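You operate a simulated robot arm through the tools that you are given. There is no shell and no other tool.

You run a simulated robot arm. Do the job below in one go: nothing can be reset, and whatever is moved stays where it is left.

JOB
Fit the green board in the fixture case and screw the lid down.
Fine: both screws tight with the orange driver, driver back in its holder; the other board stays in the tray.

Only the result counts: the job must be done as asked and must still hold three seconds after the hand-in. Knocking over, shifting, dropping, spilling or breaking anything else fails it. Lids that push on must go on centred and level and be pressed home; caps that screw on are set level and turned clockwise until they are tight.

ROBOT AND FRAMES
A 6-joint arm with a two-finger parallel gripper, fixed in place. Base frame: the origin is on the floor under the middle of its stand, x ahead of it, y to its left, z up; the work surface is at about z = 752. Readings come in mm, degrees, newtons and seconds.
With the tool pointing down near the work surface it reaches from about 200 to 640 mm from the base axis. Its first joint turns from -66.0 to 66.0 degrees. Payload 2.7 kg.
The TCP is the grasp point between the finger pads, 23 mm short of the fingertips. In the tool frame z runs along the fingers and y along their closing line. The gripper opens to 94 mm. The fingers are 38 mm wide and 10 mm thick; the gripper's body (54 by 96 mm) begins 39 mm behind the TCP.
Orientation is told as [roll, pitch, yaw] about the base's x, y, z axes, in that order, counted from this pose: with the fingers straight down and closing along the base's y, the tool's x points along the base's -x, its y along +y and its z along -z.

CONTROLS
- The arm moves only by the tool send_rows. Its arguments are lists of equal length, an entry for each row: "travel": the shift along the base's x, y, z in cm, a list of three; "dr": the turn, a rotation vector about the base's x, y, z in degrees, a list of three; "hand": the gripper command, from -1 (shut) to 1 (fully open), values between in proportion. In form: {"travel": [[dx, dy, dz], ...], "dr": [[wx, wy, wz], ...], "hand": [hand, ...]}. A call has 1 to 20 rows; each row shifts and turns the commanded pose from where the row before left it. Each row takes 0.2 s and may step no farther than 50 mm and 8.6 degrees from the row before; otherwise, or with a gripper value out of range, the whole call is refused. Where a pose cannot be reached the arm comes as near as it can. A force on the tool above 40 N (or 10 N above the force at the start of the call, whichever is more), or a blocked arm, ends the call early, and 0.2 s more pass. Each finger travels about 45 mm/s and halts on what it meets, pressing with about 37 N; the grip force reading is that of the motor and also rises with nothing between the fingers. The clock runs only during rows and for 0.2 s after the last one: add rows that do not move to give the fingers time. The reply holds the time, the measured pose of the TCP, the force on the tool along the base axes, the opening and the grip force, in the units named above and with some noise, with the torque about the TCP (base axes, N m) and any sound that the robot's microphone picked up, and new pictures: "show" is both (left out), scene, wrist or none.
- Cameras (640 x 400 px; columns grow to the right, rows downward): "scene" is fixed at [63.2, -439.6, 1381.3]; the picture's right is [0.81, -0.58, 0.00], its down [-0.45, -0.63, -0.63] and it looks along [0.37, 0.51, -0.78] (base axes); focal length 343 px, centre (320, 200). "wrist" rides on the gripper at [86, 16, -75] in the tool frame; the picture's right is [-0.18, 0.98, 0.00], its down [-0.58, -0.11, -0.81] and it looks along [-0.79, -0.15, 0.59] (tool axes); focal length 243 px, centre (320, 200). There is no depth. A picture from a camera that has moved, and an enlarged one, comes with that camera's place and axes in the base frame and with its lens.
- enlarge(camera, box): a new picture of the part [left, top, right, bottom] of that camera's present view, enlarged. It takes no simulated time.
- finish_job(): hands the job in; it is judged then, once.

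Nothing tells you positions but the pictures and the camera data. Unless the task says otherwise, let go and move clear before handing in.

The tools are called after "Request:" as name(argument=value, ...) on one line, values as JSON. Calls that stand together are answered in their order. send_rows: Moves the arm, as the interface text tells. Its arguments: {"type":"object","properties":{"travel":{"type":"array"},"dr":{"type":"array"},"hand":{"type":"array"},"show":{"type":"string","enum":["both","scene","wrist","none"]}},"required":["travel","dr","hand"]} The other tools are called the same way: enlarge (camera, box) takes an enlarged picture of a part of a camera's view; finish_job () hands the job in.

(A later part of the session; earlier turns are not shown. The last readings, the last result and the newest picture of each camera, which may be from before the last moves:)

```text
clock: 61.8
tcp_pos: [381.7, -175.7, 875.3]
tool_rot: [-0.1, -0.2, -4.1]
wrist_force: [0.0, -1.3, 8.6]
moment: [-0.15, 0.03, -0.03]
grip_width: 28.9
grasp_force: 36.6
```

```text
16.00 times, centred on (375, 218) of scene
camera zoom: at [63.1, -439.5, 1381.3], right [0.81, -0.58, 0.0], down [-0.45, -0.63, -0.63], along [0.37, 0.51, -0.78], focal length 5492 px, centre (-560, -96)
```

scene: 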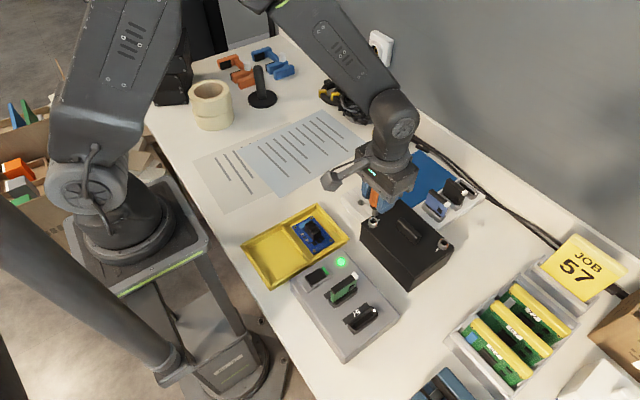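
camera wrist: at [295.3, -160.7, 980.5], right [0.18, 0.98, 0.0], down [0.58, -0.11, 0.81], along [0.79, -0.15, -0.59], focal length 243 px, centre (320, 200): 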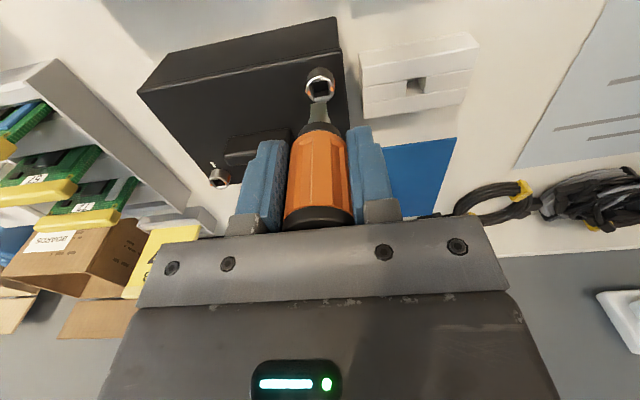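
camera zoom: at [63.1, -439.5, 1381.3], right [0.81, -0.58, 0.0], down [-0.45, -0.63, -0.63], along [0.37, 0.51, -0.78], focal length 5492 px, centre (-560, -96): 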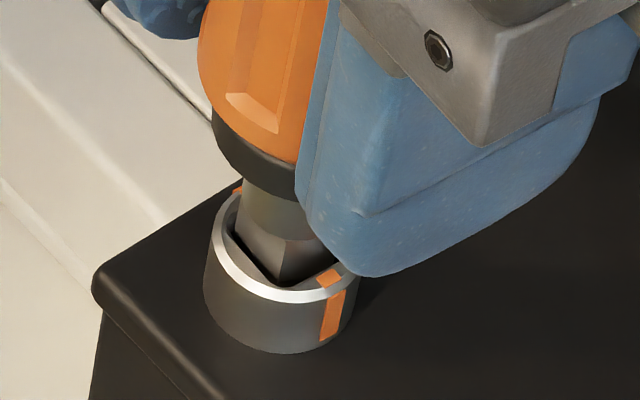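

The screw head turned with the driver while the lid stayed still, so the bit is engaged. I'll keep turning clockwise and watch the torque.

Request:
send_rows(travel=[[0, 0, 0], [0, 0, 0], [0, 0, 0], [0, 0, 0], [0, 0, 0], [0, 0, 0]], dr=[[0, 0, -4], [0, 0, -4], [0, 0, -4], [0, 0, -4], [0, 0, -4], [0, 0, 0]], hand=[-1, -1, -1, -1, -1, -1], show="none")

Request:
enlarge(camera="scene", box=[360, 208, 390, 227])

Request:
enlarge(camera="wrist", box=[290, 90, 350, 130])

```text
clock: 63.2
tcp_pos: [381.4, -175.2, 876.2]
tool_rot: [-0.1, 0.0, -24.1]
wrist_force: [2.2, -1.3, -0.5]
moment: [0.01, -0.16, 0.0]
grip_width: 28.9
grasp_force: 37.0
```

```text
16.00 times, centred on (375, 218) of scene
camera zoom: at [63.2, -439.6, 1381.3], right [0.81, -0.58, 0.0], down [-0.45, -0.63, -0.63], along [0.37, 0.51, -0.78], focal length 5492 px, centre (-560, -80)
```

zoom: 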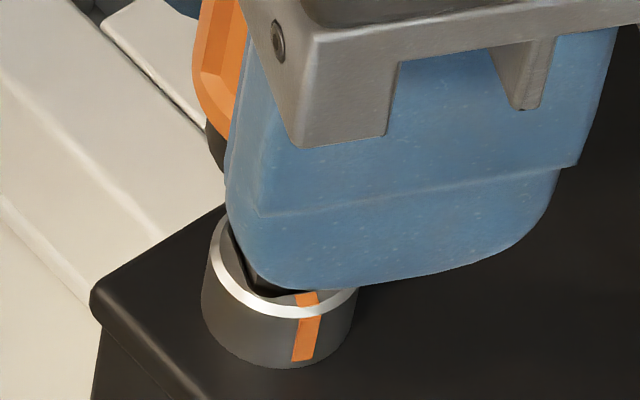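

```text
10.00 times, centred on (320, 110) of wrist
camera zoom: at [309.7, -126.0, 950.5], right [0.57, 0.82, 0.0], down [0.49, -0.34, 0.81], along [0.66, -0.46, -0.59], focal length 2426 px, centre (320, 1100)
```

zoom: 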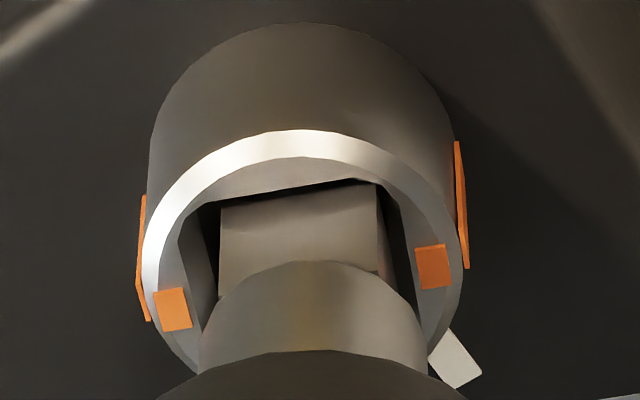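

Request:
send_rows(travel=[[0, 0, -0.03], [0, 0, -0.03], [0, 0, 0], [0, 0, 0], [0, 0, 0], [0, 0, 0]], dr=[[0, 0, -4], [0, 0, -4], [0, 0, -4], [0, 0, -4], [0, 0, -4], [0, 0, 0]], hand=[-1, -1, -1, -1, -1, -1], show="none")

Request:
enlarge(camera="scene", box=[360, 208, 390, 227])

Request:
enlarge(camera="wrist", box=[290, 90, 350, 130])

```text
clock: 64.6
tcp_pos: [380.8, -174.3, 875.5]
tool_rot: [0.0, -0.2, -44.1]
wrist_force: [0.3, -5.1, 3.5]
moment: [-0.31, 0.02, 0.03]
grip_width: 28.8
grasp_force: 36.9
```

```text
16.00 times, centred on (375, 218) of scene
camera zoom: at [63.1, -439.7, 1381.2], right [0.81, -0.58, 0.0], down [-0.45, -0.63, -0.63], along [0.37, 0.51, -0.78], focal length 5492 px, centre (-560, -80)
```

zoom: 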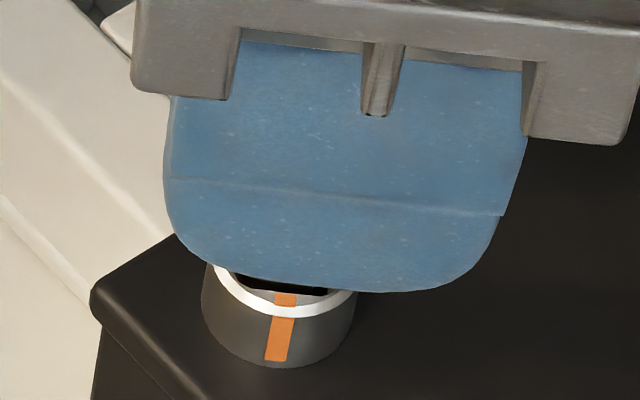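

```text
10.00 times, centred on (320, 110) of wrist
camera zoom: at [331.0, -104.7, 950.1], right [0.82, 0.58, 0.0], down [0.34, -0.48, 0.81], along [0.47, -0.66, -0.59], focal length 2426 px, centre (320, 1100)
```

zoom: 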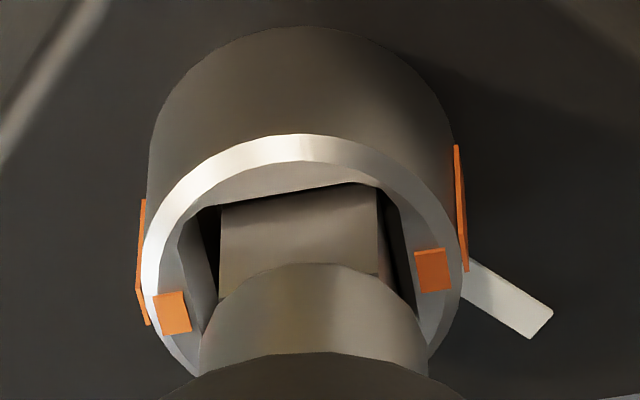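

Request:
send_rows(travel=[[0, -0.015, -0.01], [0, 0, -0.01], [0, 0, 0], [0, 0, 0], [0, 0, 0], [0, 0, 0]], dr=[[0, 0, -4], [0, 0, -4], [0, 0, -4], [0, 0, -4], [0, 0, -4], [0, 0, 0]], hand=[-1, -1, -1, -1, -1, -1], show="none")

Request:
enlarge(camera="wrist", box=[290, 90, 350, 130])

Request:
enlarge(camera="scene", box=[360, 208, 390, 227])

```text
clock: 66.0
tcp_pos: [382.0, -175.4, 874.9]
tool_rot: [-0.1, -0.1, -64.1]
wrist_force: [-5.2, -14.6, 9.5]
moment: [-0.77, 0.31, 0.06]
grip_width: 29.1
grasp_force: 36.8
```

```text
10.00 times, centred on (320, 110) of wrist
camera zoom: at [358.7, -91.8, 950.0], right [0.96, 0.26, 0.0], down [0.16, -0.57, 0.81], along [0.21, -0.78, -0.59], focal length 2426 px, centre (320, 1100)
```

zoom: 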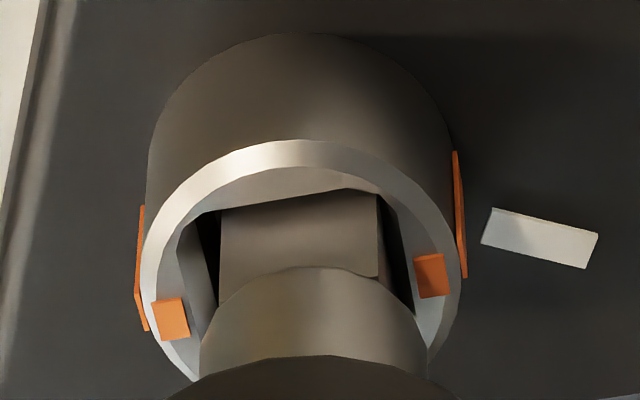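

```text
16.00 times, centred on (375, 218) of scene
camera zoom: at [62.9, -439.9, 1381.2], right [0.81, -0.58, 0.0], down [-0.45, -0.63, -0.63], along [0.37, 0.51, -0.78], focal length 5492 px, centre (-560, -80)
```

zoom: 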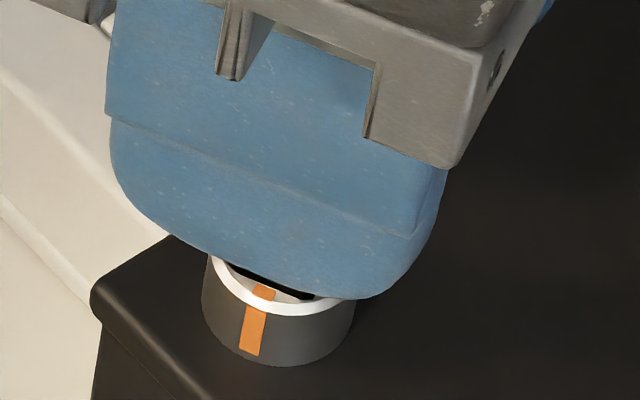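

Request:
send_rows(travel=[[-0.01, -0.04, 0.01], [0, 0, 0]], dr=[[0, 0, 0], [0, 0, 0]], hand=[-1, -1], show="none")

```text
clock: 66.6
tcp_pos: [382.5, -177.4, 875.7]
tool_rot: [-0.1, -0.1, -64.1]
wrist_force: [-2.6, -9.9, 5.9]
moment: [-0.52, 0.16, 0.04]
grip_width: 29.2
grasp_force: 37.0
```

Request:
send_rows(travel=[[-0.01, -0.06, 0], [0, 0, 0]], dr=[[0, 0, 0], [0, 0, 0]], hand=[-1, -1], show="none")

Request:
send_rows(travel=[[0, 0, -0.01], [0, 0, -0.01], [0, 0, 0], [0, 0, 0], [0, 0, 0]], dr=[[0, 0, -4], [0, 0, -4], [0, 0, -4], [0, 0, -4], [0, 0, 0]], hand=[-1, -1, -1, -1, -1], show="none")

Request:
enlarge(camera="wrist", box=[290, 90, 350, 130])

Request:
enlarge(camera="scene", box=[360, 208, 390, 227])

```text
clock: 67.2
tcp_pos: [382.0, -176.1, 876.5]
tool_rot: [-0.1, -0.1, -64.0]
wrist_force: [1.2, -2.5, 1.6]
moment: [-0.11, -0.17, -0.02]
grip_width: 28.5
grasp_force: 37.3
```

```text
clock: 68.4
tcp_pos: [381.1, -176.2, 875.1]
tool_rot: [0.0, 0.0, -80.1]
wrist_force: [-0.5, -1.4, 0.7]
moment: [-0.07, 0.04, 0.0]
grip_width: 28.6
grasp_force: 36.8
```

```text
10.00 times, centred on (320, 110) of wrist
camera zoom: at [382.8, -89.3, 949.7], right [1.0, -0.01, 0.0], down [-0.01, -0.59, 0.81], along [-0.01, -0.81, -0.59], focal length 2426 px, centre (320, 1100)
```

zoom: 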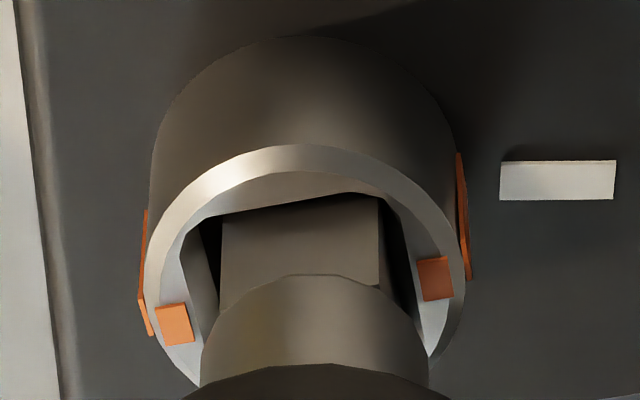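

```text
16.00 times, centred on (375, 218) of scene
camera zoom: at [63.2, -439.6, 1381.3], right [0.81, -0.58, 0.0], down [-0.45, -0.63, -0.63], along [0.37, 0.51, -0.78], focal length 5492 px, centre (-560, -80)
```

zoom: 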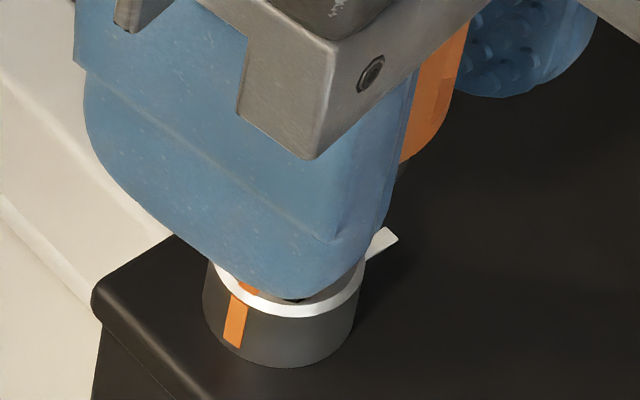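

Request:
send_rows(travel=[[0, 0, -0.02], [0, 0, -0.01], [0, 0, 0], [0, 0, 0]], dr=[[0, 0, -4], [0, 0, -3], [0, 0, -3], [0, 0, 0]], hand=[-1, -1, -1, -1], show="none")

Request:
send_rows(travel=[[0, 0, -0.01], [0, 0, 0], [0, 0, 0]], dr=[[0, 0, -4], [0, 0, -4], [0, 0, 0]], hand=[-1, -1, -1], show="none")

Request:
enlarge(camera="wrist", box=[290, 90, 350, 130])

Request:
enlarge(camera="scene", box=[360, 208, 390, 227])

```text
clock: 69.4
tcp_pos: [381.4, -175.8, 875.9]
tool_rot: [-0.1, 0.0, -90.1]
wrist_force: [-4.3, -1.3, 3.9]
moment: [-0.09, 0.24, 0.0]
grip_width: 29.1
grasp_force: 36.7
```

```text
clock: 70.2
tcp_pos: [381.7, -177.3, 875.3]
tool_rot: [-0.3, -0.1, -98.1]
wrist_force: [-7.4, -3.8, 4.7]
moment: [-0.2, 0.34, 0.07]
grip_width: 28.8
grasp_force: 37.3
```

```text
10.00 times, centred on (320, 110) of wrist
camera zoom: at [409.6, -94.4, 949.3], right [0.95, -0.32, 0.0], down [-0.19, -0.56, 0.81], along [-0.26, -0.76, -0.59], focal length 2426 px, centre (320, 1100)
```

zoom: 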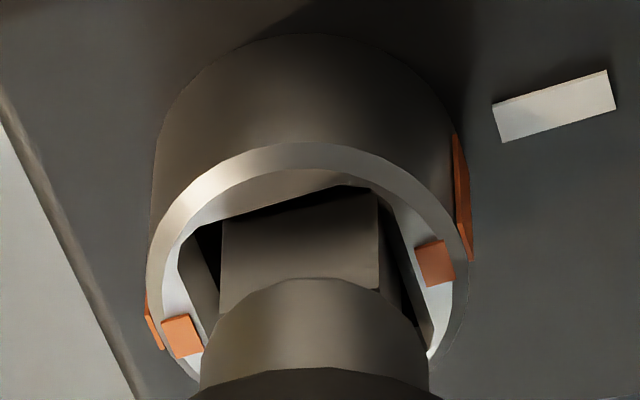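

```text
16.00 times, centred on (375, 218) of scene
camera zoom: at [63.0, -439.7, 1381.3], right [0.81, -0.58, 0.0], down [-0.45, -0.63, -0.63], along [0.37, 0.51, -0.78], focal length 5492 px, centre (-560, -80)
```

zoom: 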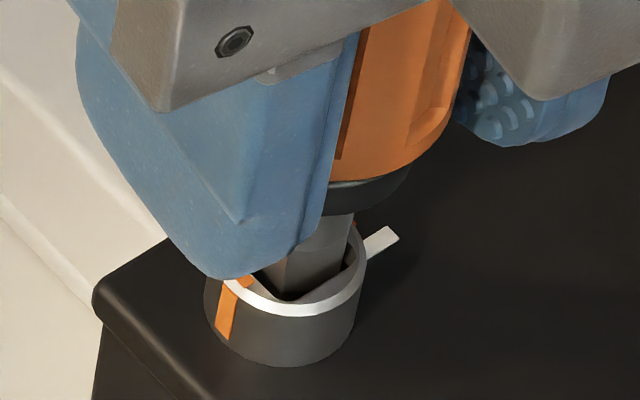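

Request:
send_rows(travel=[[-0.04, -0.02, 0], [0, 0, 0], [0, 0, 0]], dr=[[0, 0, -2], [0, 0, -2], [0, 0, 0]], hand=[-1, -1, -1], show="none")

Request:
enlarge(camera="wrist", box=[290, 90, 350, 130])

Request:
enlarge(camera="scene", box=[360, 208, 390, 227])

```text
clock: 71.0
tcp_pos: [380.4, -176.9, 875.5]
tool_rot: [-0.2, -0.2, -102.0]
wrist_force: [-7.9, -6.8, 0.5]
moment: [-0.33, 0.41, 0.02]
grip_width: 28.8
grasp_force: 37.1
```

```text
10.00 times, centred on (320, 110) of wrist
camera zoom: at [415.0, -96.7, 949.4], right [0.92, -0.39, 0.0], down [-0.23, -0.54, 0.81], along [-0.31, -0.74, -0.59], focal length 2426 px, centre (320, 1100)
```

zoom: 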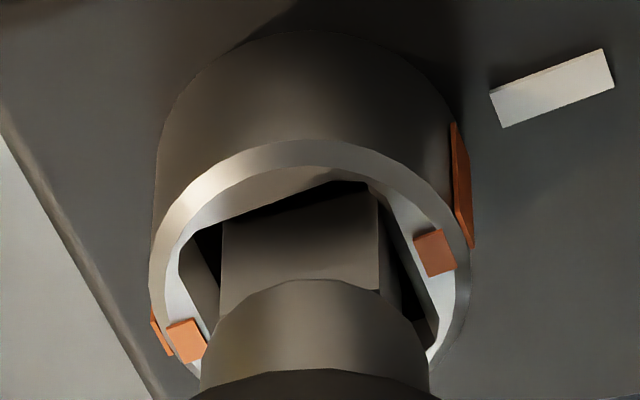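

```text
16.00 times, centred on (375, 218) of scene
camera zoom: at [63.0, -439.7, 1381.2], right [0.81, -0.58, 0.0], down [-0.45, -0.63, -0.63], along [0.37, 0.51, -0.78], focal length 5492 px, centre (-560, -80)
```

zoom: 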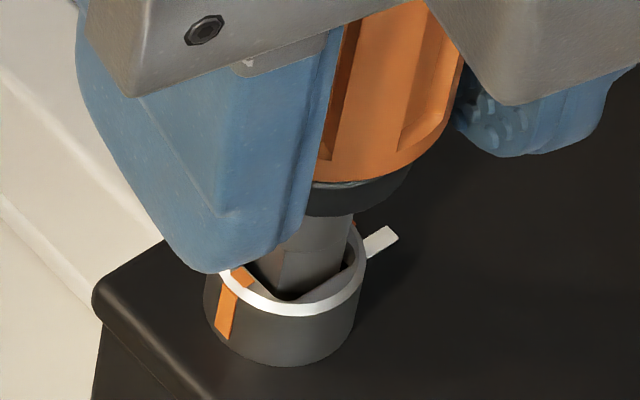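

Request:
send_rows(travel=[[-0.05, -0.045, -0.02], [0, 0, 0]], dr=[[0, 0, 0], [0, 0, 0]], hand=[-1, -1], show="none")

Request:
send_rows(travel=[[0, 0, 0], [0, 0, 0]], dr=[[0, 0, -3], [0, 0, 0]], hand=[-1, -1], show="none")

Request:
enlarge(camera="wrist", box=[290, 90, 350, 130])

```text
clock: 71.6
tcp_pos: [381.5, -177.1, 875.3]
tool_rot: [-0.1, 0.0, -102.0]
wrist_force: [-8.3, -3.3, 3.3]
moment: [-0.14, 0.38, 0.06]
grip_width: 28.8
grasp_force: 36.7
```

```text
clock: 72.2
tcp_pos: [380.4, -177.0, 874.0]
tool_rot: [-0.2, -0.1, -105.1]
wrist_force: [-9.7, -2.5, 5.1]
moment: [-0.11, 0.47, 0.07]
grip_width: 28.8
grasp_force: 37.5
```

```text
10.00 times, centred on (320, 110) of wrist
camera zoom: at [419.0, -98.6, 949.3], right [0.9, -0.43, 0.0], down [-0.25, -0.53, 0.81], along [-0.35, -0.73, -0.59], focal length 2426 px, centre (320, 1100)
```

zoom: 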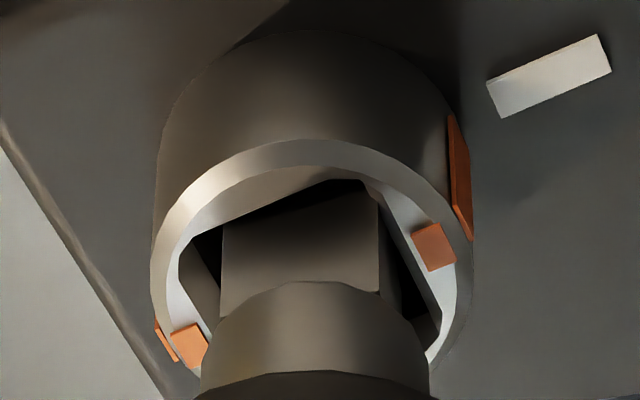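

The screw turned about 86° and then stopped, and the bit began to slip, so it is not fully down in the square socket. I'll lift out, re-align to the socket and insert deeper.

Request:
send_rows(travel=[[0, 0, 0.3], [0, 0, 0.5], [0, 0, 0.5], [0, 0, 0]], dr=[[0, 0, 0], [0, 0, 0], [0, 0, 0], [0, 0, 0]], hand=[-1, -1, -1, -1], show="none")

Request:
enlarge(camera="wrist", box=[280, 60, 360, 120])

Request:
enlarge(camera="scene", box=[360, 205, 390, 227])

```text
clock: 73.2
tcp_pos: [381.4, -177.4, 888.0]
tool_rot: [-0.1, 0.0, -105.0]
wrist_force: [0.4, 0.3, -0.2]
moment: [0.0, 0.03, -0.03]
grip_width: 29.0
grasp_force: 37.2
```

```text
6.67 times, centred on (320, 90) of wrist
camera zoom: at [419.8, -98.6, 962.8], right [0.9, -0.43, 0.0], down [-0.26, -0.53, 0.81], along [-0.35, -0.73, -0.59], focal length 1618 px, centre (320, 933)
```

zoom: 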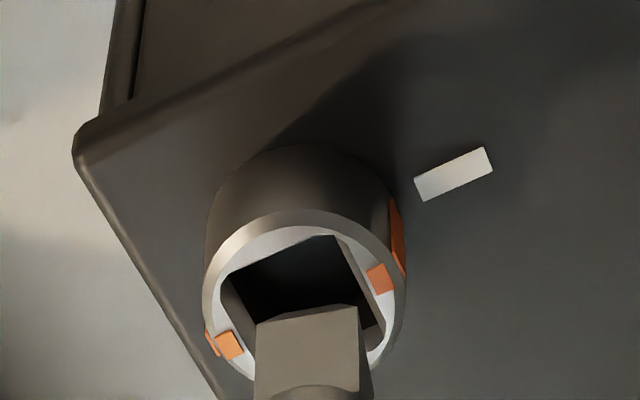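

```text
16.00 times, centred on (375, 216) of scene
camera zoom: at [63.2, -439.6, 1381.3], right [0.81, -0.58, 0.0], down [-0.45, -0.63, -0.63], along [0.37, 0.51, -0.78], focal length 5492 px, centre (-560, -56)
```

zoom: 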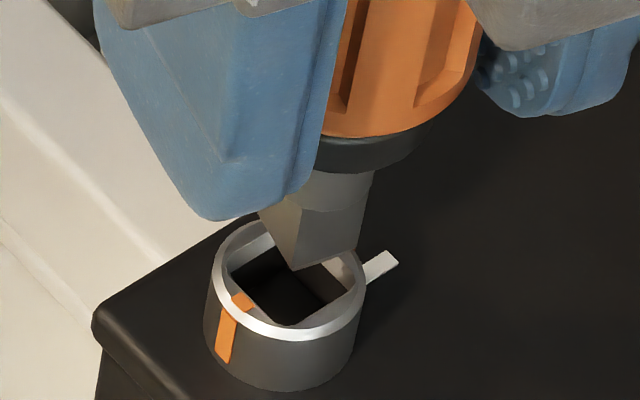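

Request:
send_rows(travel=[[0, 0, 0], [0, 0, 0], [0, 0, 0], [0, 0, 0]], dr=[[0, 0, 6], [0, 0, 6], [0, 0, 5], [0, 0, 0]], hand=[-1, -1, -1, -1], show="none")

Request:
enlarge(camera="wrist", box=[280, 70, 360, 125])

Request:
enlarge(camera="scene", box=[360, 205, 390, 227])

```text
clock: 74.2
tcp_pos: [380.7, -176.6, 889.5]
tool_rot: [-0.2, -0.2, -88.0]
wrist_force: [0.2, -0.7, -0.3]
moment: [-0.05, 0.02, 0.01]
grip_width: 29.0
grasp_force: 37.3
```

```text
7.27 times, centred on (320, 98) of wrist
camera zoom: at [393.9, -90.9, 962.5], right [0.99, -0.15, 0.0], down [-0.09, -0.58, 0.81], along [-0.12, -0.8, -0.59], focal length 1764 px, centre (320, 946)
```

zoom: 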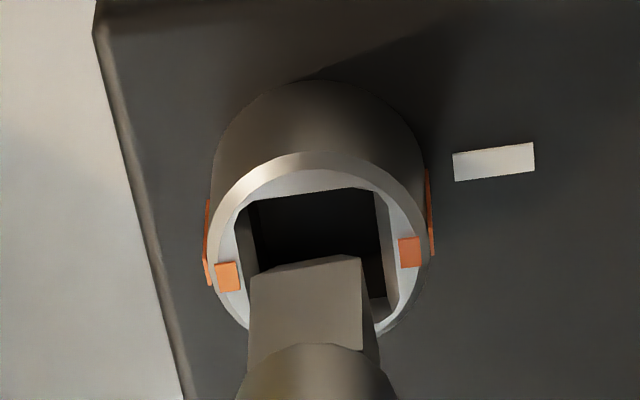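

```text
16.00 times, centred on (375, 216) of scene
camera zoom: at [63.2, -439.6, 1381.3], right [0.81, -0.58, 0.0], down [-0.45, -0.63, -0.63], along [0.37, 0.51, -0.78], focal length 5492 px, centre (-560, -56)
```

zoom: 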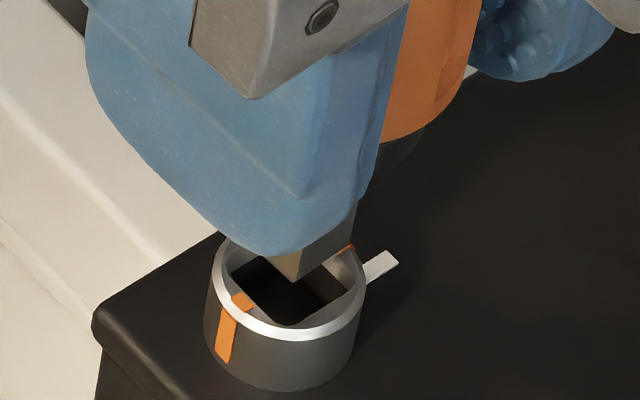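

Request:
send_rows(travel=[[0.025, 0, -0.3], [0, 0, -0.4], [0, 0, -0.2], [0, 0, 0]], dr=[[0, 0, -2], [0, 0, 0], [0, 0, 0], [0, 0, 0]], hand=[-1, -1, -1, -1], show="none")

Request:
enlarge(camera="wrist", box=[295, 95, 345, 126])

Request:
enlarge(camera="scene", box=[360, 205, 390, 227])

```text
clock: 75.2
tcp_pos: [381.4, -177.1, 880.3]
tool_rot: [-0.1, -0.1, -90.0]
wrist_force: [-0.1, 0.2, -0.9]
moment: [0.0, 0.0, 0.0]
grip_width: 28.8
grasp_force: 37.1
```

```text
12.80 times, centred on (320, 110) of wrist
camera zoom: at [397.4, -91.3, 953.3], right [0.98, -0.18, 0.0], down [-0.11, -0.58, 0.81], along [-0.15, -0.79, -0.59], focal length 3106 px, centre (320, 1346)
```

zoom: 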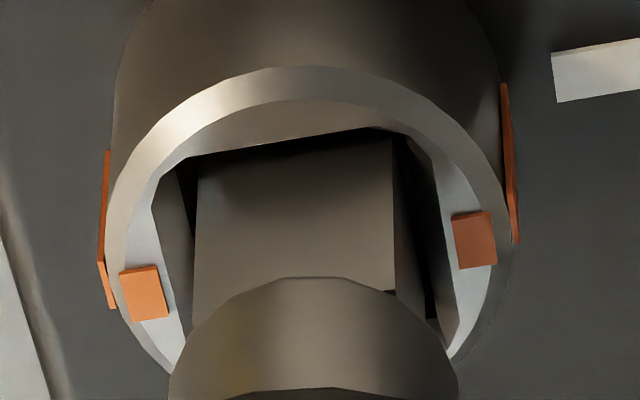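

```text
16.00 times, centred on (375, 216) of scene
camera zoom: at [63.2, -439.6, 1381.3], right [0.81, -0.58, 0.0], down [-0.45, -0.63, -0.63], along [0.37, 0.51, -0.78], focal length 5492 px, centre (-560, -56)
```

zoom: 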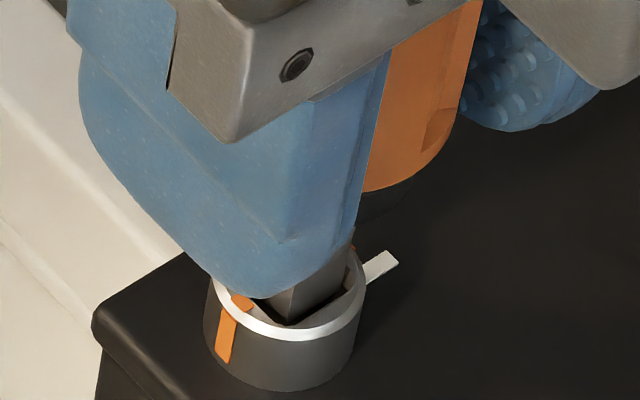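

Request:
send_rows(travel=[[0, -0.03, -0.1], [0, 0, -0.1], [0, 0, -0.1], [0, 0, 0]], dr=[[0, 0, 0], [0, 0, 0], [0, 0, 0], [0, 0, 0]], hand=[-1, -1, -1, -1], show="none")

Request:
enlarge(camera="wrist", box=[295, 95, 345, 126])

```text
clock: 76.2
tcp_pos: [381.8, -176.7, 877.4]
tool_rot: [-0.1, -0.1, -90.0]
wrist_force: [-1.1, -0.4, 4.3]
moment: [-0.07, 0.16, -0.01]
grip_width: 29.0
grasp_force: 37.1
```

```text
12.80 times, centred on (320, 110) of wrist
camera zoom: at [397.6, -91.6, 950.8], right [0.98, -0.18, 0.0], down [-0.11, -0.58, 0.81], along [-0.15, -0.79, -0.59], focal length 3106 px, centre (320, 1346)
```

zoom: 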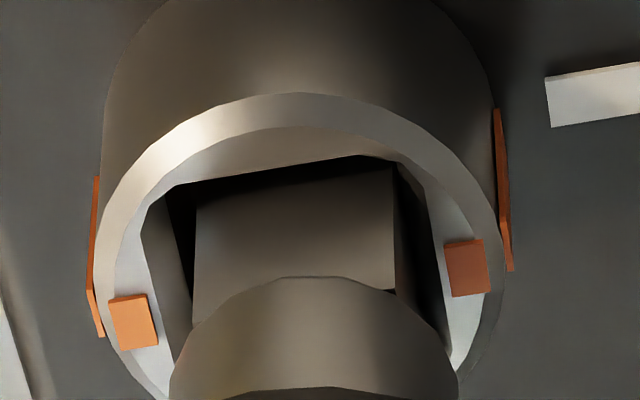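

Request:
send_rows(travel=[[0, 0, 0.5], [0, 0, 1], [2, 1, 0.5], [2, 1.5, 0], [0, 0, 0]], dr=[[0, 0, 0], [0, 0, 0], [0, 0, 0], [0, 0, 0], [0, 0, 0]], hand=[-1, -1, -1, -1, -1], show="wrist")

Request:
enlarge(camera="wrist", box=[220, 60, 300, 120])

Request:
enlarge(camera="scene", box=[362, 210, 388, 227])

```text
clock: 77.4
tcp_pos: [422.0, -152.4, 895.9]
tool_rot: [-0.1, -0.2, -90.0]
wrist_force: [-0.6, 0.5, -0.3]
moment: [0.0, -0.02, 0.0]
grip_width: 28.9
grasp_force: 36.9
camera wrist: at [437.8, -66.8, 970.3], right [0.98, -0.18, 0.0], down [-0.11, -0.58, 0.81], along [-0.15, -0.79, -0.59], focal length 243 px, centre (320, 200)
```

wrist: 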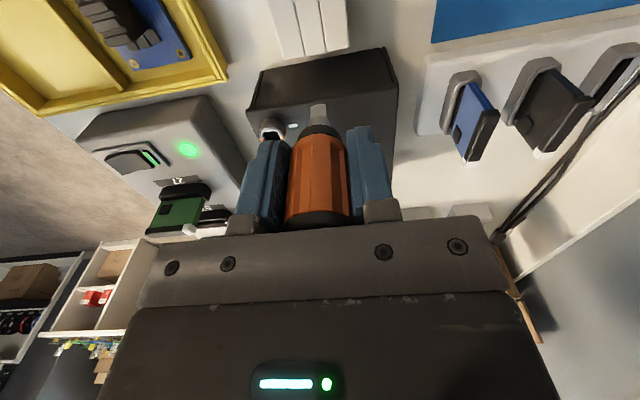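

```text
6.67 times, centred on (260, 90) of wrist
camera zoom: at [437.8, -66.8, 970.3], right [0.98, -0.18, 0.0], down [-0.11, -0.58, 0.81], along [-0.15, -0.79, -0.59], focal length 1618 px, centre (720, 933)
```

zoom: 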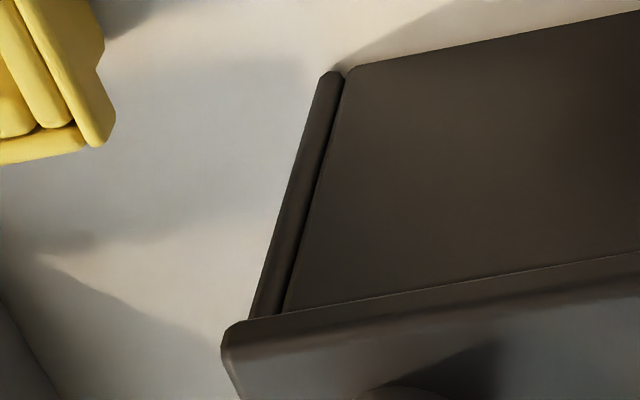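

```text
16.00 times, centred on (375, 218) of scene
camera zoom: at [63.2, -439.6, 1381.3], right [0.81, -0.58, 0.0], down [-0.45, -0.63, -0.63], along [0.37, 0.51, -0.78], focal length 5492 px, centre (-560, -96)
```

zoom: 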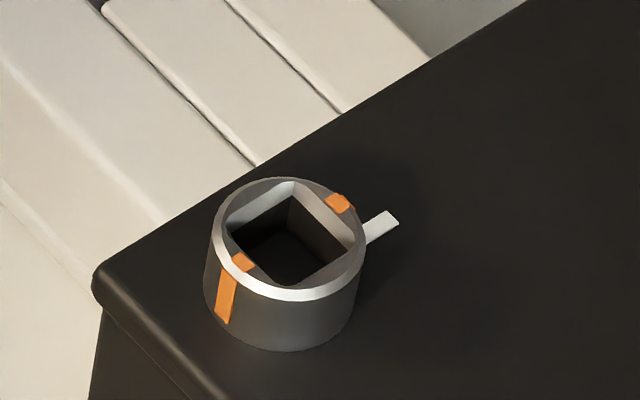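

Request:
send_rows(travel=[[-2, -1.2, 0], [-2.05, -1.25, 0], [0, 0, -0.5], [0, 0, -0.4], [0, 0, 0]], dr=[[0, 0, 1.2], [0, 0, 1.2], [0, 0, 0], [0, 0, 0], [0, 0, 0]], hand=[-1, -1, -1, -1, -1], show="none")

Request:
enlarge(camera="wrist", box=[295, 80, 345, 111])

Request:
enlarge(camera="scene", box=[362, 210, 388, 227])

```text
clock: 78.6
tcp_pos: [381.2, -178.0, 887.5]
tool_rot: [-0.1, -0.1, -87.6]
wrist_force: [0.3, 0.3, 0.2]
moment: [0.0, 0.05, -0.01]
grip_width: 28.8
grasp_force: 36.6
```

```text
12.80 times, centred on (320, 96) of wrist
camera zoom: at [392.9, -90.9, 961.5], right [0.99, -0.14, 0.0], down [-0.08, -0.58, 0.81], along [-0.12, -0.8, -0.59], focal length 3106 px, centre (320, 1538)
```

zoom: 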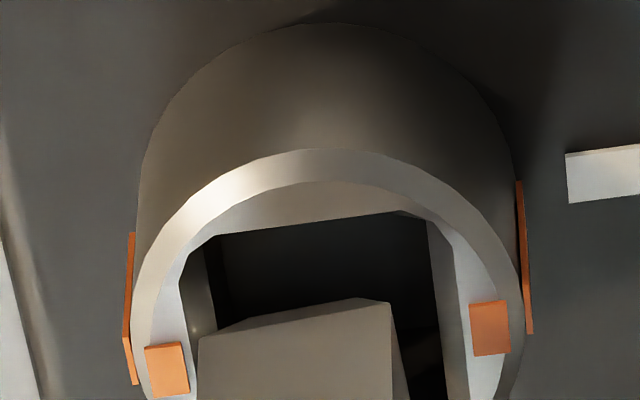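

```text
16.00 times, centred on (375, 218) of scene
camera zoom: at [63.2, -439.6, 1381.3], right [0.81, -0.58, 0.0], down [-0.45, -0.63, -0.63], along [0.37, 0.51, -0.78], focal length 5492 px, centre (-560, -96)
```

zoom: 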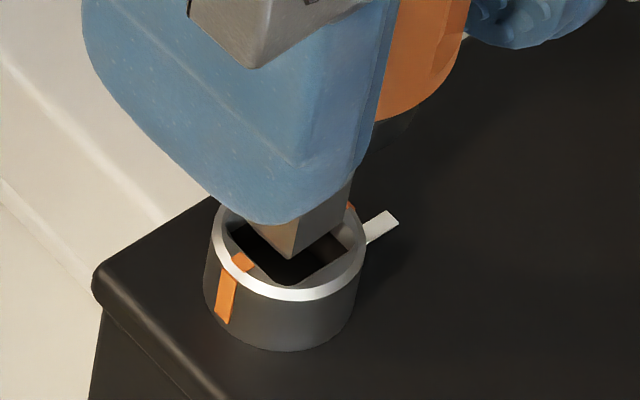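

Request:
send_rows(travel=[[0.075, 0, 0], [0, 0, -0.3], [0, 0, -0.3], [0, 0, 0]], dr=[[0, 0, -2.7], [0, 0, 0], [0, 0, 0], [0, 0, 0]], hand=[-1, -1, -1, -1], show="none")

Request:
enlarge(camera="wrist", box=[295, 85, 345, 116])

Request:
enlarge(camera="scene", box=[362, 210, 388, 227])

```text
clock: 79.6
tcp_pos: [381.3, -177.6, 880.8]
tool_rot: [-0.1, -0.2, -90.4]
wrist_force: [-0.8, 0.8, -0.8]
moment: [0.01, 0.0, 0.0]
grip_width: 29.0
grasp_force: 37.0
```

```text
12.80 times, centred on (320, 100) of wrist
camera zoom: at [398.2, -91.6, 955.4], right [0.98, -0.19, 0.0], down [-0.11, -0.58, 0.81], along [-0.15, -0.79, -0.59], focal length 3106 px, centre (320, 1474)
```

zoom: 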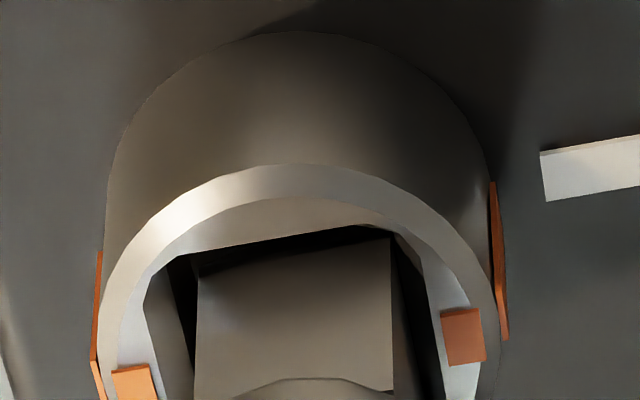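

```text
16.00 times, centred on (375, 218) of scene
camera zoom: at [63.2, -439.6, 1381.3], right [0.81, -0.58, 0.0], down [-0.45, -0.63, -0.63], along [0.37, 0.51, -0.78], focal length 5492 px, centre (-560, -96)
```

zoom: 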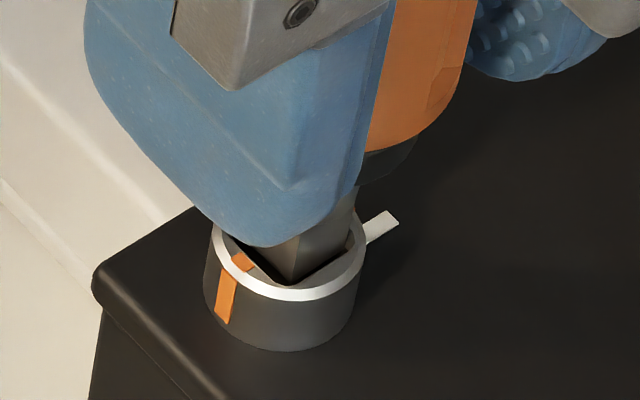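

Request:
send_rows(travel=[[-0.06, 0, 0], [0, 0, 0]], dr=[[0, 0, 0], [0, 0, 0]], hand=[-1, -1], show="none")

Request:
enlarge(camera="wrist", box=[295, 85, 345, 116])

```text
clock: 80.2
tcp_pos: [380.1, -176.8, 880.7]
tool_rot: [-0.1, -0.1, -90.5]
wrist_force: [0.1, -0.5, -1.0]
moment: [0.04, -0.01, -0.03]
grip_width: 28.8
grasp_force: 37.2
```

```text
12.80 times, centred on (320, 100) of wrist
camera zoom: at [397.4, -91.6, 955.3], right [0.98, -0.19, 0.0], down [-0.11, -0.58, 0.81], along [-0.15, -0.79, -0.59], focal length 3106 px, centre (320, 1474)
```

zoom: 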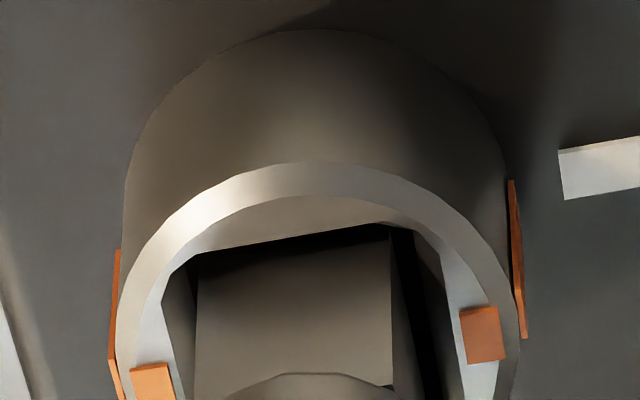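

Request:
send_rows(travel=[[0, 0, -0.2], [0, 0, -0.15], [0, 0, 0]], dr=[[0, 0, 0], [0, 0, 0], [0, 0, 0]], hand=[-1, -1, -1], show="none")

Request:
send_rows(travel=[[0, 0, -0.1], [0, 0, 0]], dr=[[0, 0, 0], [0, 0, 0]], hand=[-1, -1], show="none")

Request:
enlarge(camera="wrist", box=[295, 95, 345, 126])

```text
clock: 81.0
tcp_pos: [381.0, -177.0, 878.6]
tool_rot: [0.0, -0.2, -90.3]
wrist_force: [-3.5, 0.7, 11.9]
moment: [-0.04, 0.26, -0.02]
grip_width: 28.9
grasp_force: 37.2
```

```text
clock: 81.6
tcp_pos: [381.6, -176.9, 877.5]
tool_rot: [0.1, -0.3, -90.2]
wrist_force: [-0.5, 1.7, 22.2]
moment: [0.13, -0.24, -0.01]
grip_width: 28.6
grasp_force: 36.8
```

```text
12.80 times, centred on (320, 110) of wrist
camera zoom: at [397.9, -91.3, 951.8], right [0.98, -0.19, 0.0], down [-0.11, -0.58, 0.81], along [-0.15, -0.79, -0.59], focal length 3106 px, centre (320, 1346)
```

zoom: 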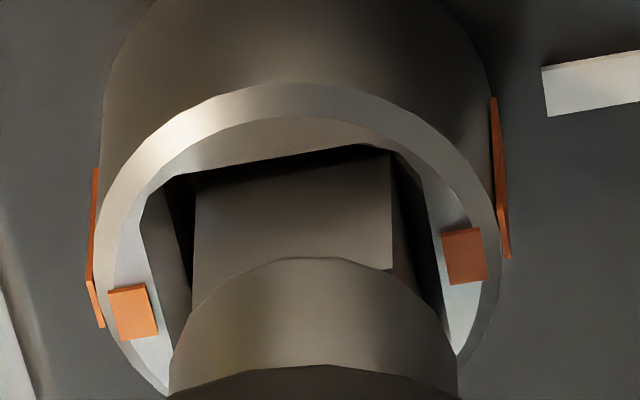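

Request:
send_rows(travel=[[0, 0, 0.15], [-0.06, 0, 0], [0, 0, -0.12], [0, 0, 0]], dr=[[0, 0, 0], [0, 0, 0], [0, 0, 0], [0, 0, 0]], hand=[-1, -1, -1, -1], show="none")

Request:
enlarge(camera="wrist", box=[295, 95, 345, 126])

Request:
enlarge(camera="scene", box=[362, 210, 388, 227])

```text
clock: 82.6
tcp_pos: [379.6, -176.6, 876.3]
tool_rot: [-0.2, -0.1, -90.2]
wrist_force: [1.6, 1.5, 11.7]
moment: [0.12, -0.25, 0.03]
grip_width: 28.8
grasp_force: 36.7
```

```text
12.80 times, centred on (320, 110) of wrist
camera zoom: at [396.8, -91.2, 951.1], right [0.98, -0.19, 0.0], down [-0.11, -0.58, 0.81], along [-0.15, -0.79, -0.59], focal length 3106 px, centre (320, 1346)
```

zoom: 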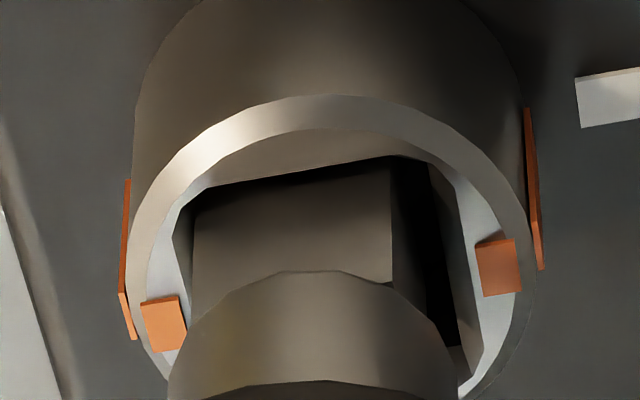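

```text
16.00 times, centred on (375, 218) of scene
camera zoom: at [63.1, -439.5, 1381.3], right [0.81, -0.58, 0.0], down [-0.45, -0.63, -0.63], along [0.37, 0.51, -0.78], focal length 5492 px, centre (-560, -96)
```

zoom: 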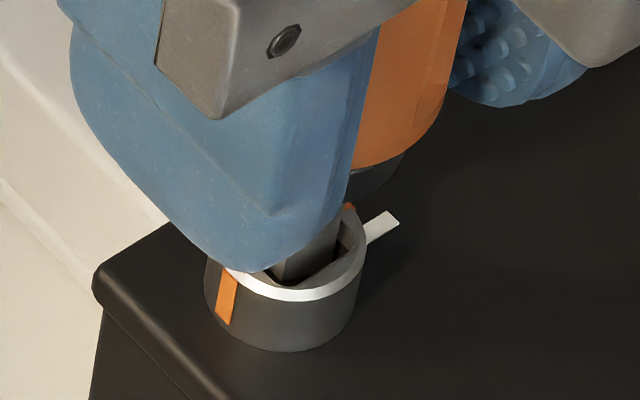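

Request:
send_rows(travel=[[0, 0, 0.15], [0.06, 0.05, 0], [0, 0, -0.1], [0, 0, -0.06], [0, 0, 0]], dr=[[0, 0, 0], [0, 0, 0], [0, 0, 0], [0, 0, 0], [0, 0, 0]], hand=[-1, -1, -1, -1, -1], show="none")

Request:
enlarge(camera="wrist", box=[295, 95, 345, 126])

```text
clock: 83.8
tcp_pos: [380.3, -176.6, 876.8]
tool_rot: [0.0, 0.0, -90.4]
wrist_force: [0.5, -1.3, -1.3]
moment: [-0.04, -0.07, 0.01]
grip_width: 28.7
grasp_force: 36.4
```

```text
12.80 times, centred on (320, 110) of wrist
camera zoom: at [397.3, -90.7, 951.0], right [0.98, -0.19, 0.0], down [-0.11, -0.58, 0.81], along [-0.15, -0.79, -0.59], focal length 3106 px, centre (320, 1346)
```

zoom: 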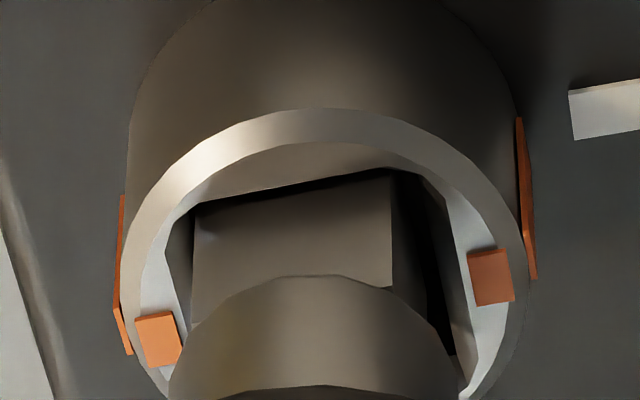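

Request:
send_rows(travel=[[0, 0, -0.1], [0, 0, -0.1], [0, 0, 0]], dr=[[0, 0, 0], [0, 0, 0], [0, 0, 0]], hand=[-1, -1, -1], show="none")

Request:
enlarge(camera="wrist", box=[295, 95, 345, 126])

```text
clock: 84.6
tcp_pos: [380.4, -175.7, 874.1]
tool_rot: [0.0, -0.1, -90.3]
wrist_force: [-6.0, 2.2, 22.8]
moment: [0.15, 0.41, -0.02]
grip_width: 29.1
grasp_force: 36.5
```

```text
12.80 times, centred on (320, 110) of wrist
camera zoom: at [397.6, -90.8, 950.1], right [0.98, -0.19, 0.0], down [-0.11, -0.58, 0.81], along [-0.15, -0.79, -0.59], focal length 3106 px, centre (320, 1346)
```

zoom: 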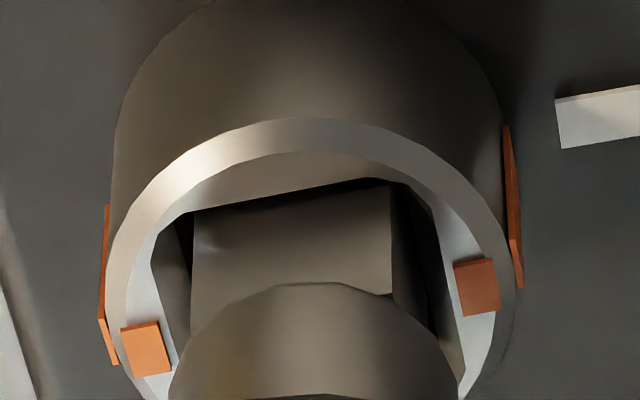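

Request:
send_rows(travel=[[0, 0, 0.06], [-0.03, 0, 0], [0, 0, 0]], dr=[[0, 0, 0], [0, 0, 0], [0, 0, 0]], hand=[-1, -1, -1], show="none")

Request:
send_rows(travel=[[0, 0, 0], [0, 0, 0], [0, 0, 0]], dr=[[0, 0, -4], [0, 0, -4], [0, 0, 0]], hand=[-1, -1, -1], show="none")

Request:
enlarge(camera="wrist", box=[295, 95, 345, 126])

Request:
enlarge(camera="scene", box=[362, 210, 388, 227])

```text
clock: 85.4
tcp_pos: [379.9, -176.6, 875.0]
tool_rot: [-0.1, -0.2, -90.3]
wrist_force: [3.4, 0.0, 7.1]
moment: [0.01, -0.21, 0.01]
grip_width: 29.0
grasp_force: 37.0
```

```text
clock: 86.2
tcp_pos: [379.8, -176.2, 874.8]
tool_rot: [-0.2, -0.2, -98.4]
wrist_force: [0.8, -2.1, 0.4]
moment: [-0.1, -0.13, 0.01]
grip_width: 29.0
grasp_force: 37.5
```

```text
12.80 times, centred on (320, 110) of wrist
camera zoom: at [409.0, -94.3, 949.2], right [0.95, -0.33, 0.0], down [-0.19, -0.56, 0.81], along [-0.26, -0.76, -0.59], focal length 3106 px, centre (320, 1346)
```

zoom: 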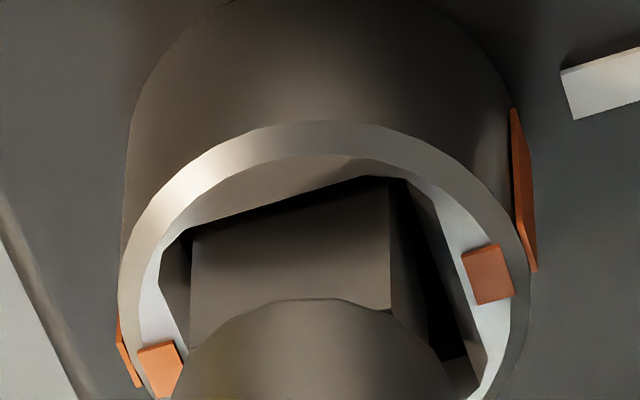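

```text
16.00 times, centred on (375, 218) of scene
camera zoom: at [63.2, -439.6, 1381.3], right [0.81, -0.58, 0.0], down [-0.45, -0.63, -0.63], along [0.37, 0.51, -0.78], focal length 5492 px, centre (-560, -96)
```

zoom: 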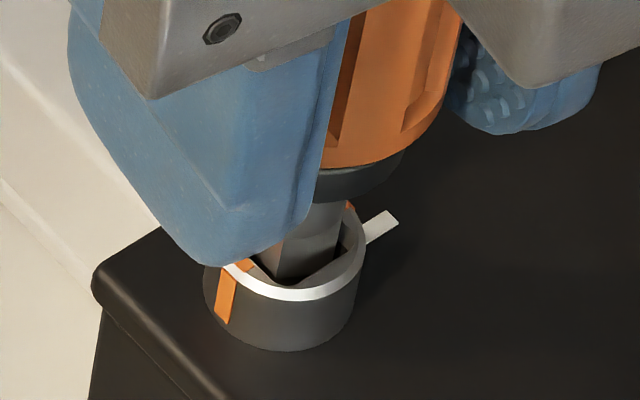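

Request:
send_rows(travel=[[0, 0, -0.1], [0, 0, -0.1], [0, 0, 0]], dr=[[0, 0, 0], [0, 0, 0], [0, 0, 0]], hand=[-1, -1, -1], show="none")

Request:
enlarge(camera="wrist", box=[295, 95, 345, 126])

Request:
enlarge(camera="scene", box=[362, 205, 388, 227])

```text
clock: 87.0
tcp_pos: [380.9, -176.2, 875.1]
tool_rot: [0.0, -0.1, -98.3]
wrist_force: [-5.5, 2.9, 22.0]
moment: [0.16, 0.02, -0.03]
grip_width: 28.7
grasp_force: 36.8
```

```text
12.80 times, centred on (320, 110) of wrist
camera zoom: at [409.1, -94.3, 948.3], right [0.95, -0.32, 0.0], down [-0.19, -0.56, 0.81], along [-0.26, -0.76, -0.59], focal length 3106 px, centre (320, 1346)
```

zoom: 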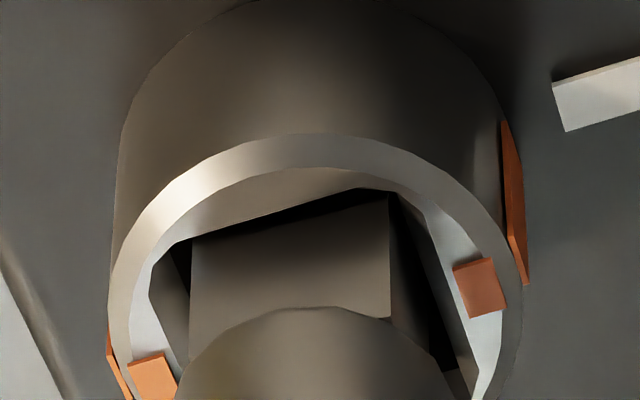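

```text
16.00 times, centred on (375, 216) of scene
camera zoom: at [62.7, -439.4, 1381.4], right [0.81, -0.58, 0.0], down [-0.45, -0.63, -0.63], along [0.37, 0.51, -0.78], focal length 5492 px, centre (-560, -56)
```

zoom: 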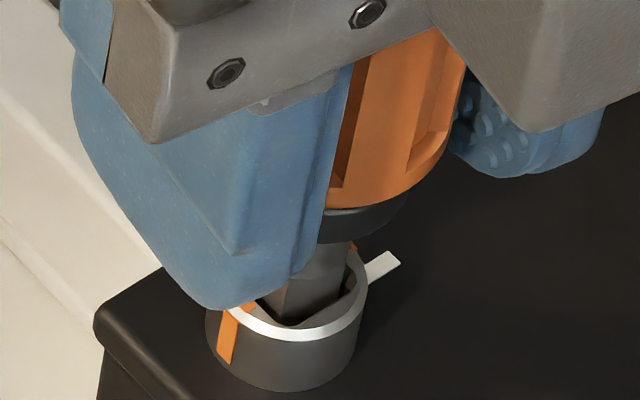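

Request:
send_rows(travel=[[0, 0, 0.08], [0, 0, 0], [0, 0, 0], [0, 0, 0]], dr=[[0, 0, 0], [0, 0, -4], [0, 0, -4], [0, 0, 0]], hand=[-1, -1, -1, -1], show="none")

Request:
send_rows(travel=[[0, 0, 0], [0, 0, 0], [0, 0, 0]], dr=[[0, 0, -4], [0, 0, -4], [0, 0, 0]], hand=[-1, -1, -1], show="none")

Request:
enlarge(camera="wrist", box=[295, 95, 345, 126])

Request:
enlarge(camera="scene", box=[362, 205, 388, 227])

```text
clock: 88.0
tcp_pos: [379.9, -176.1, 873.6]
tool_rot: [0.0, 0.0, -106.3]
wrist_force: [3.3, -6.8, -1.0]
moment: [-0.34, -0.23, 0.04]
grip_width: 28.7
grasp_force: 36.9
```

```text
clock: 88.8
tcp_pos: [380.1, -176.7, 873.8]
tool_rot: [-0.1, -0.1, -114.4]
wrist_force: [5.3, -8.0, -8.3]
moment: [-0.4, -0.26, 0.14]
grip_width: 28.4
grasp_force: 36.8
```

```text
12.80 times, centred on (320, 110) of wrist
camera zoom: at [431.0, -105.3, 948.4], right [0.82, -0.57, 0.0], down [-0.34, -0.48, 0.81], along [-0.46, -0.66, -0.59], focal length 3106 px, centre (320, 1346)
```

zoom: 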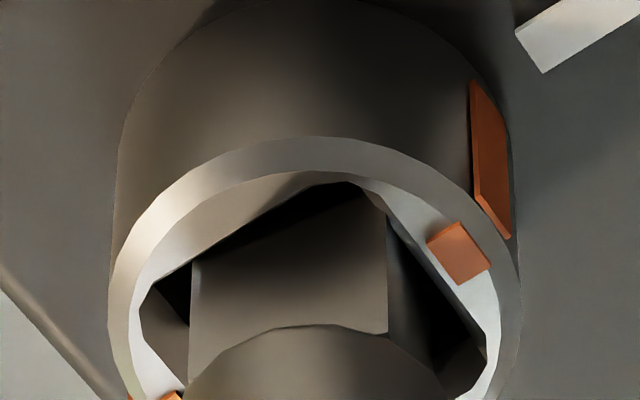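

```text
16.00 times, centred on (375, 216) of scene
camera zoom: at [63.4, -439.8, 1381.2], right [0.81, -0.58, 0.0], down [-0.45, -0.63, -0.63], along [0.37, 0.51, -0.78], focal length 5492 px, centre (-560, -56)
```

zoom: 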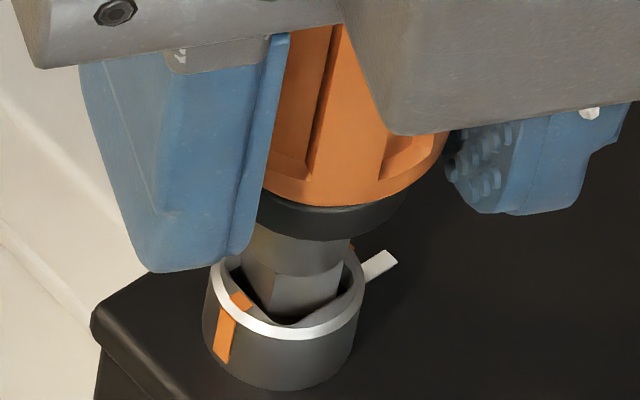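

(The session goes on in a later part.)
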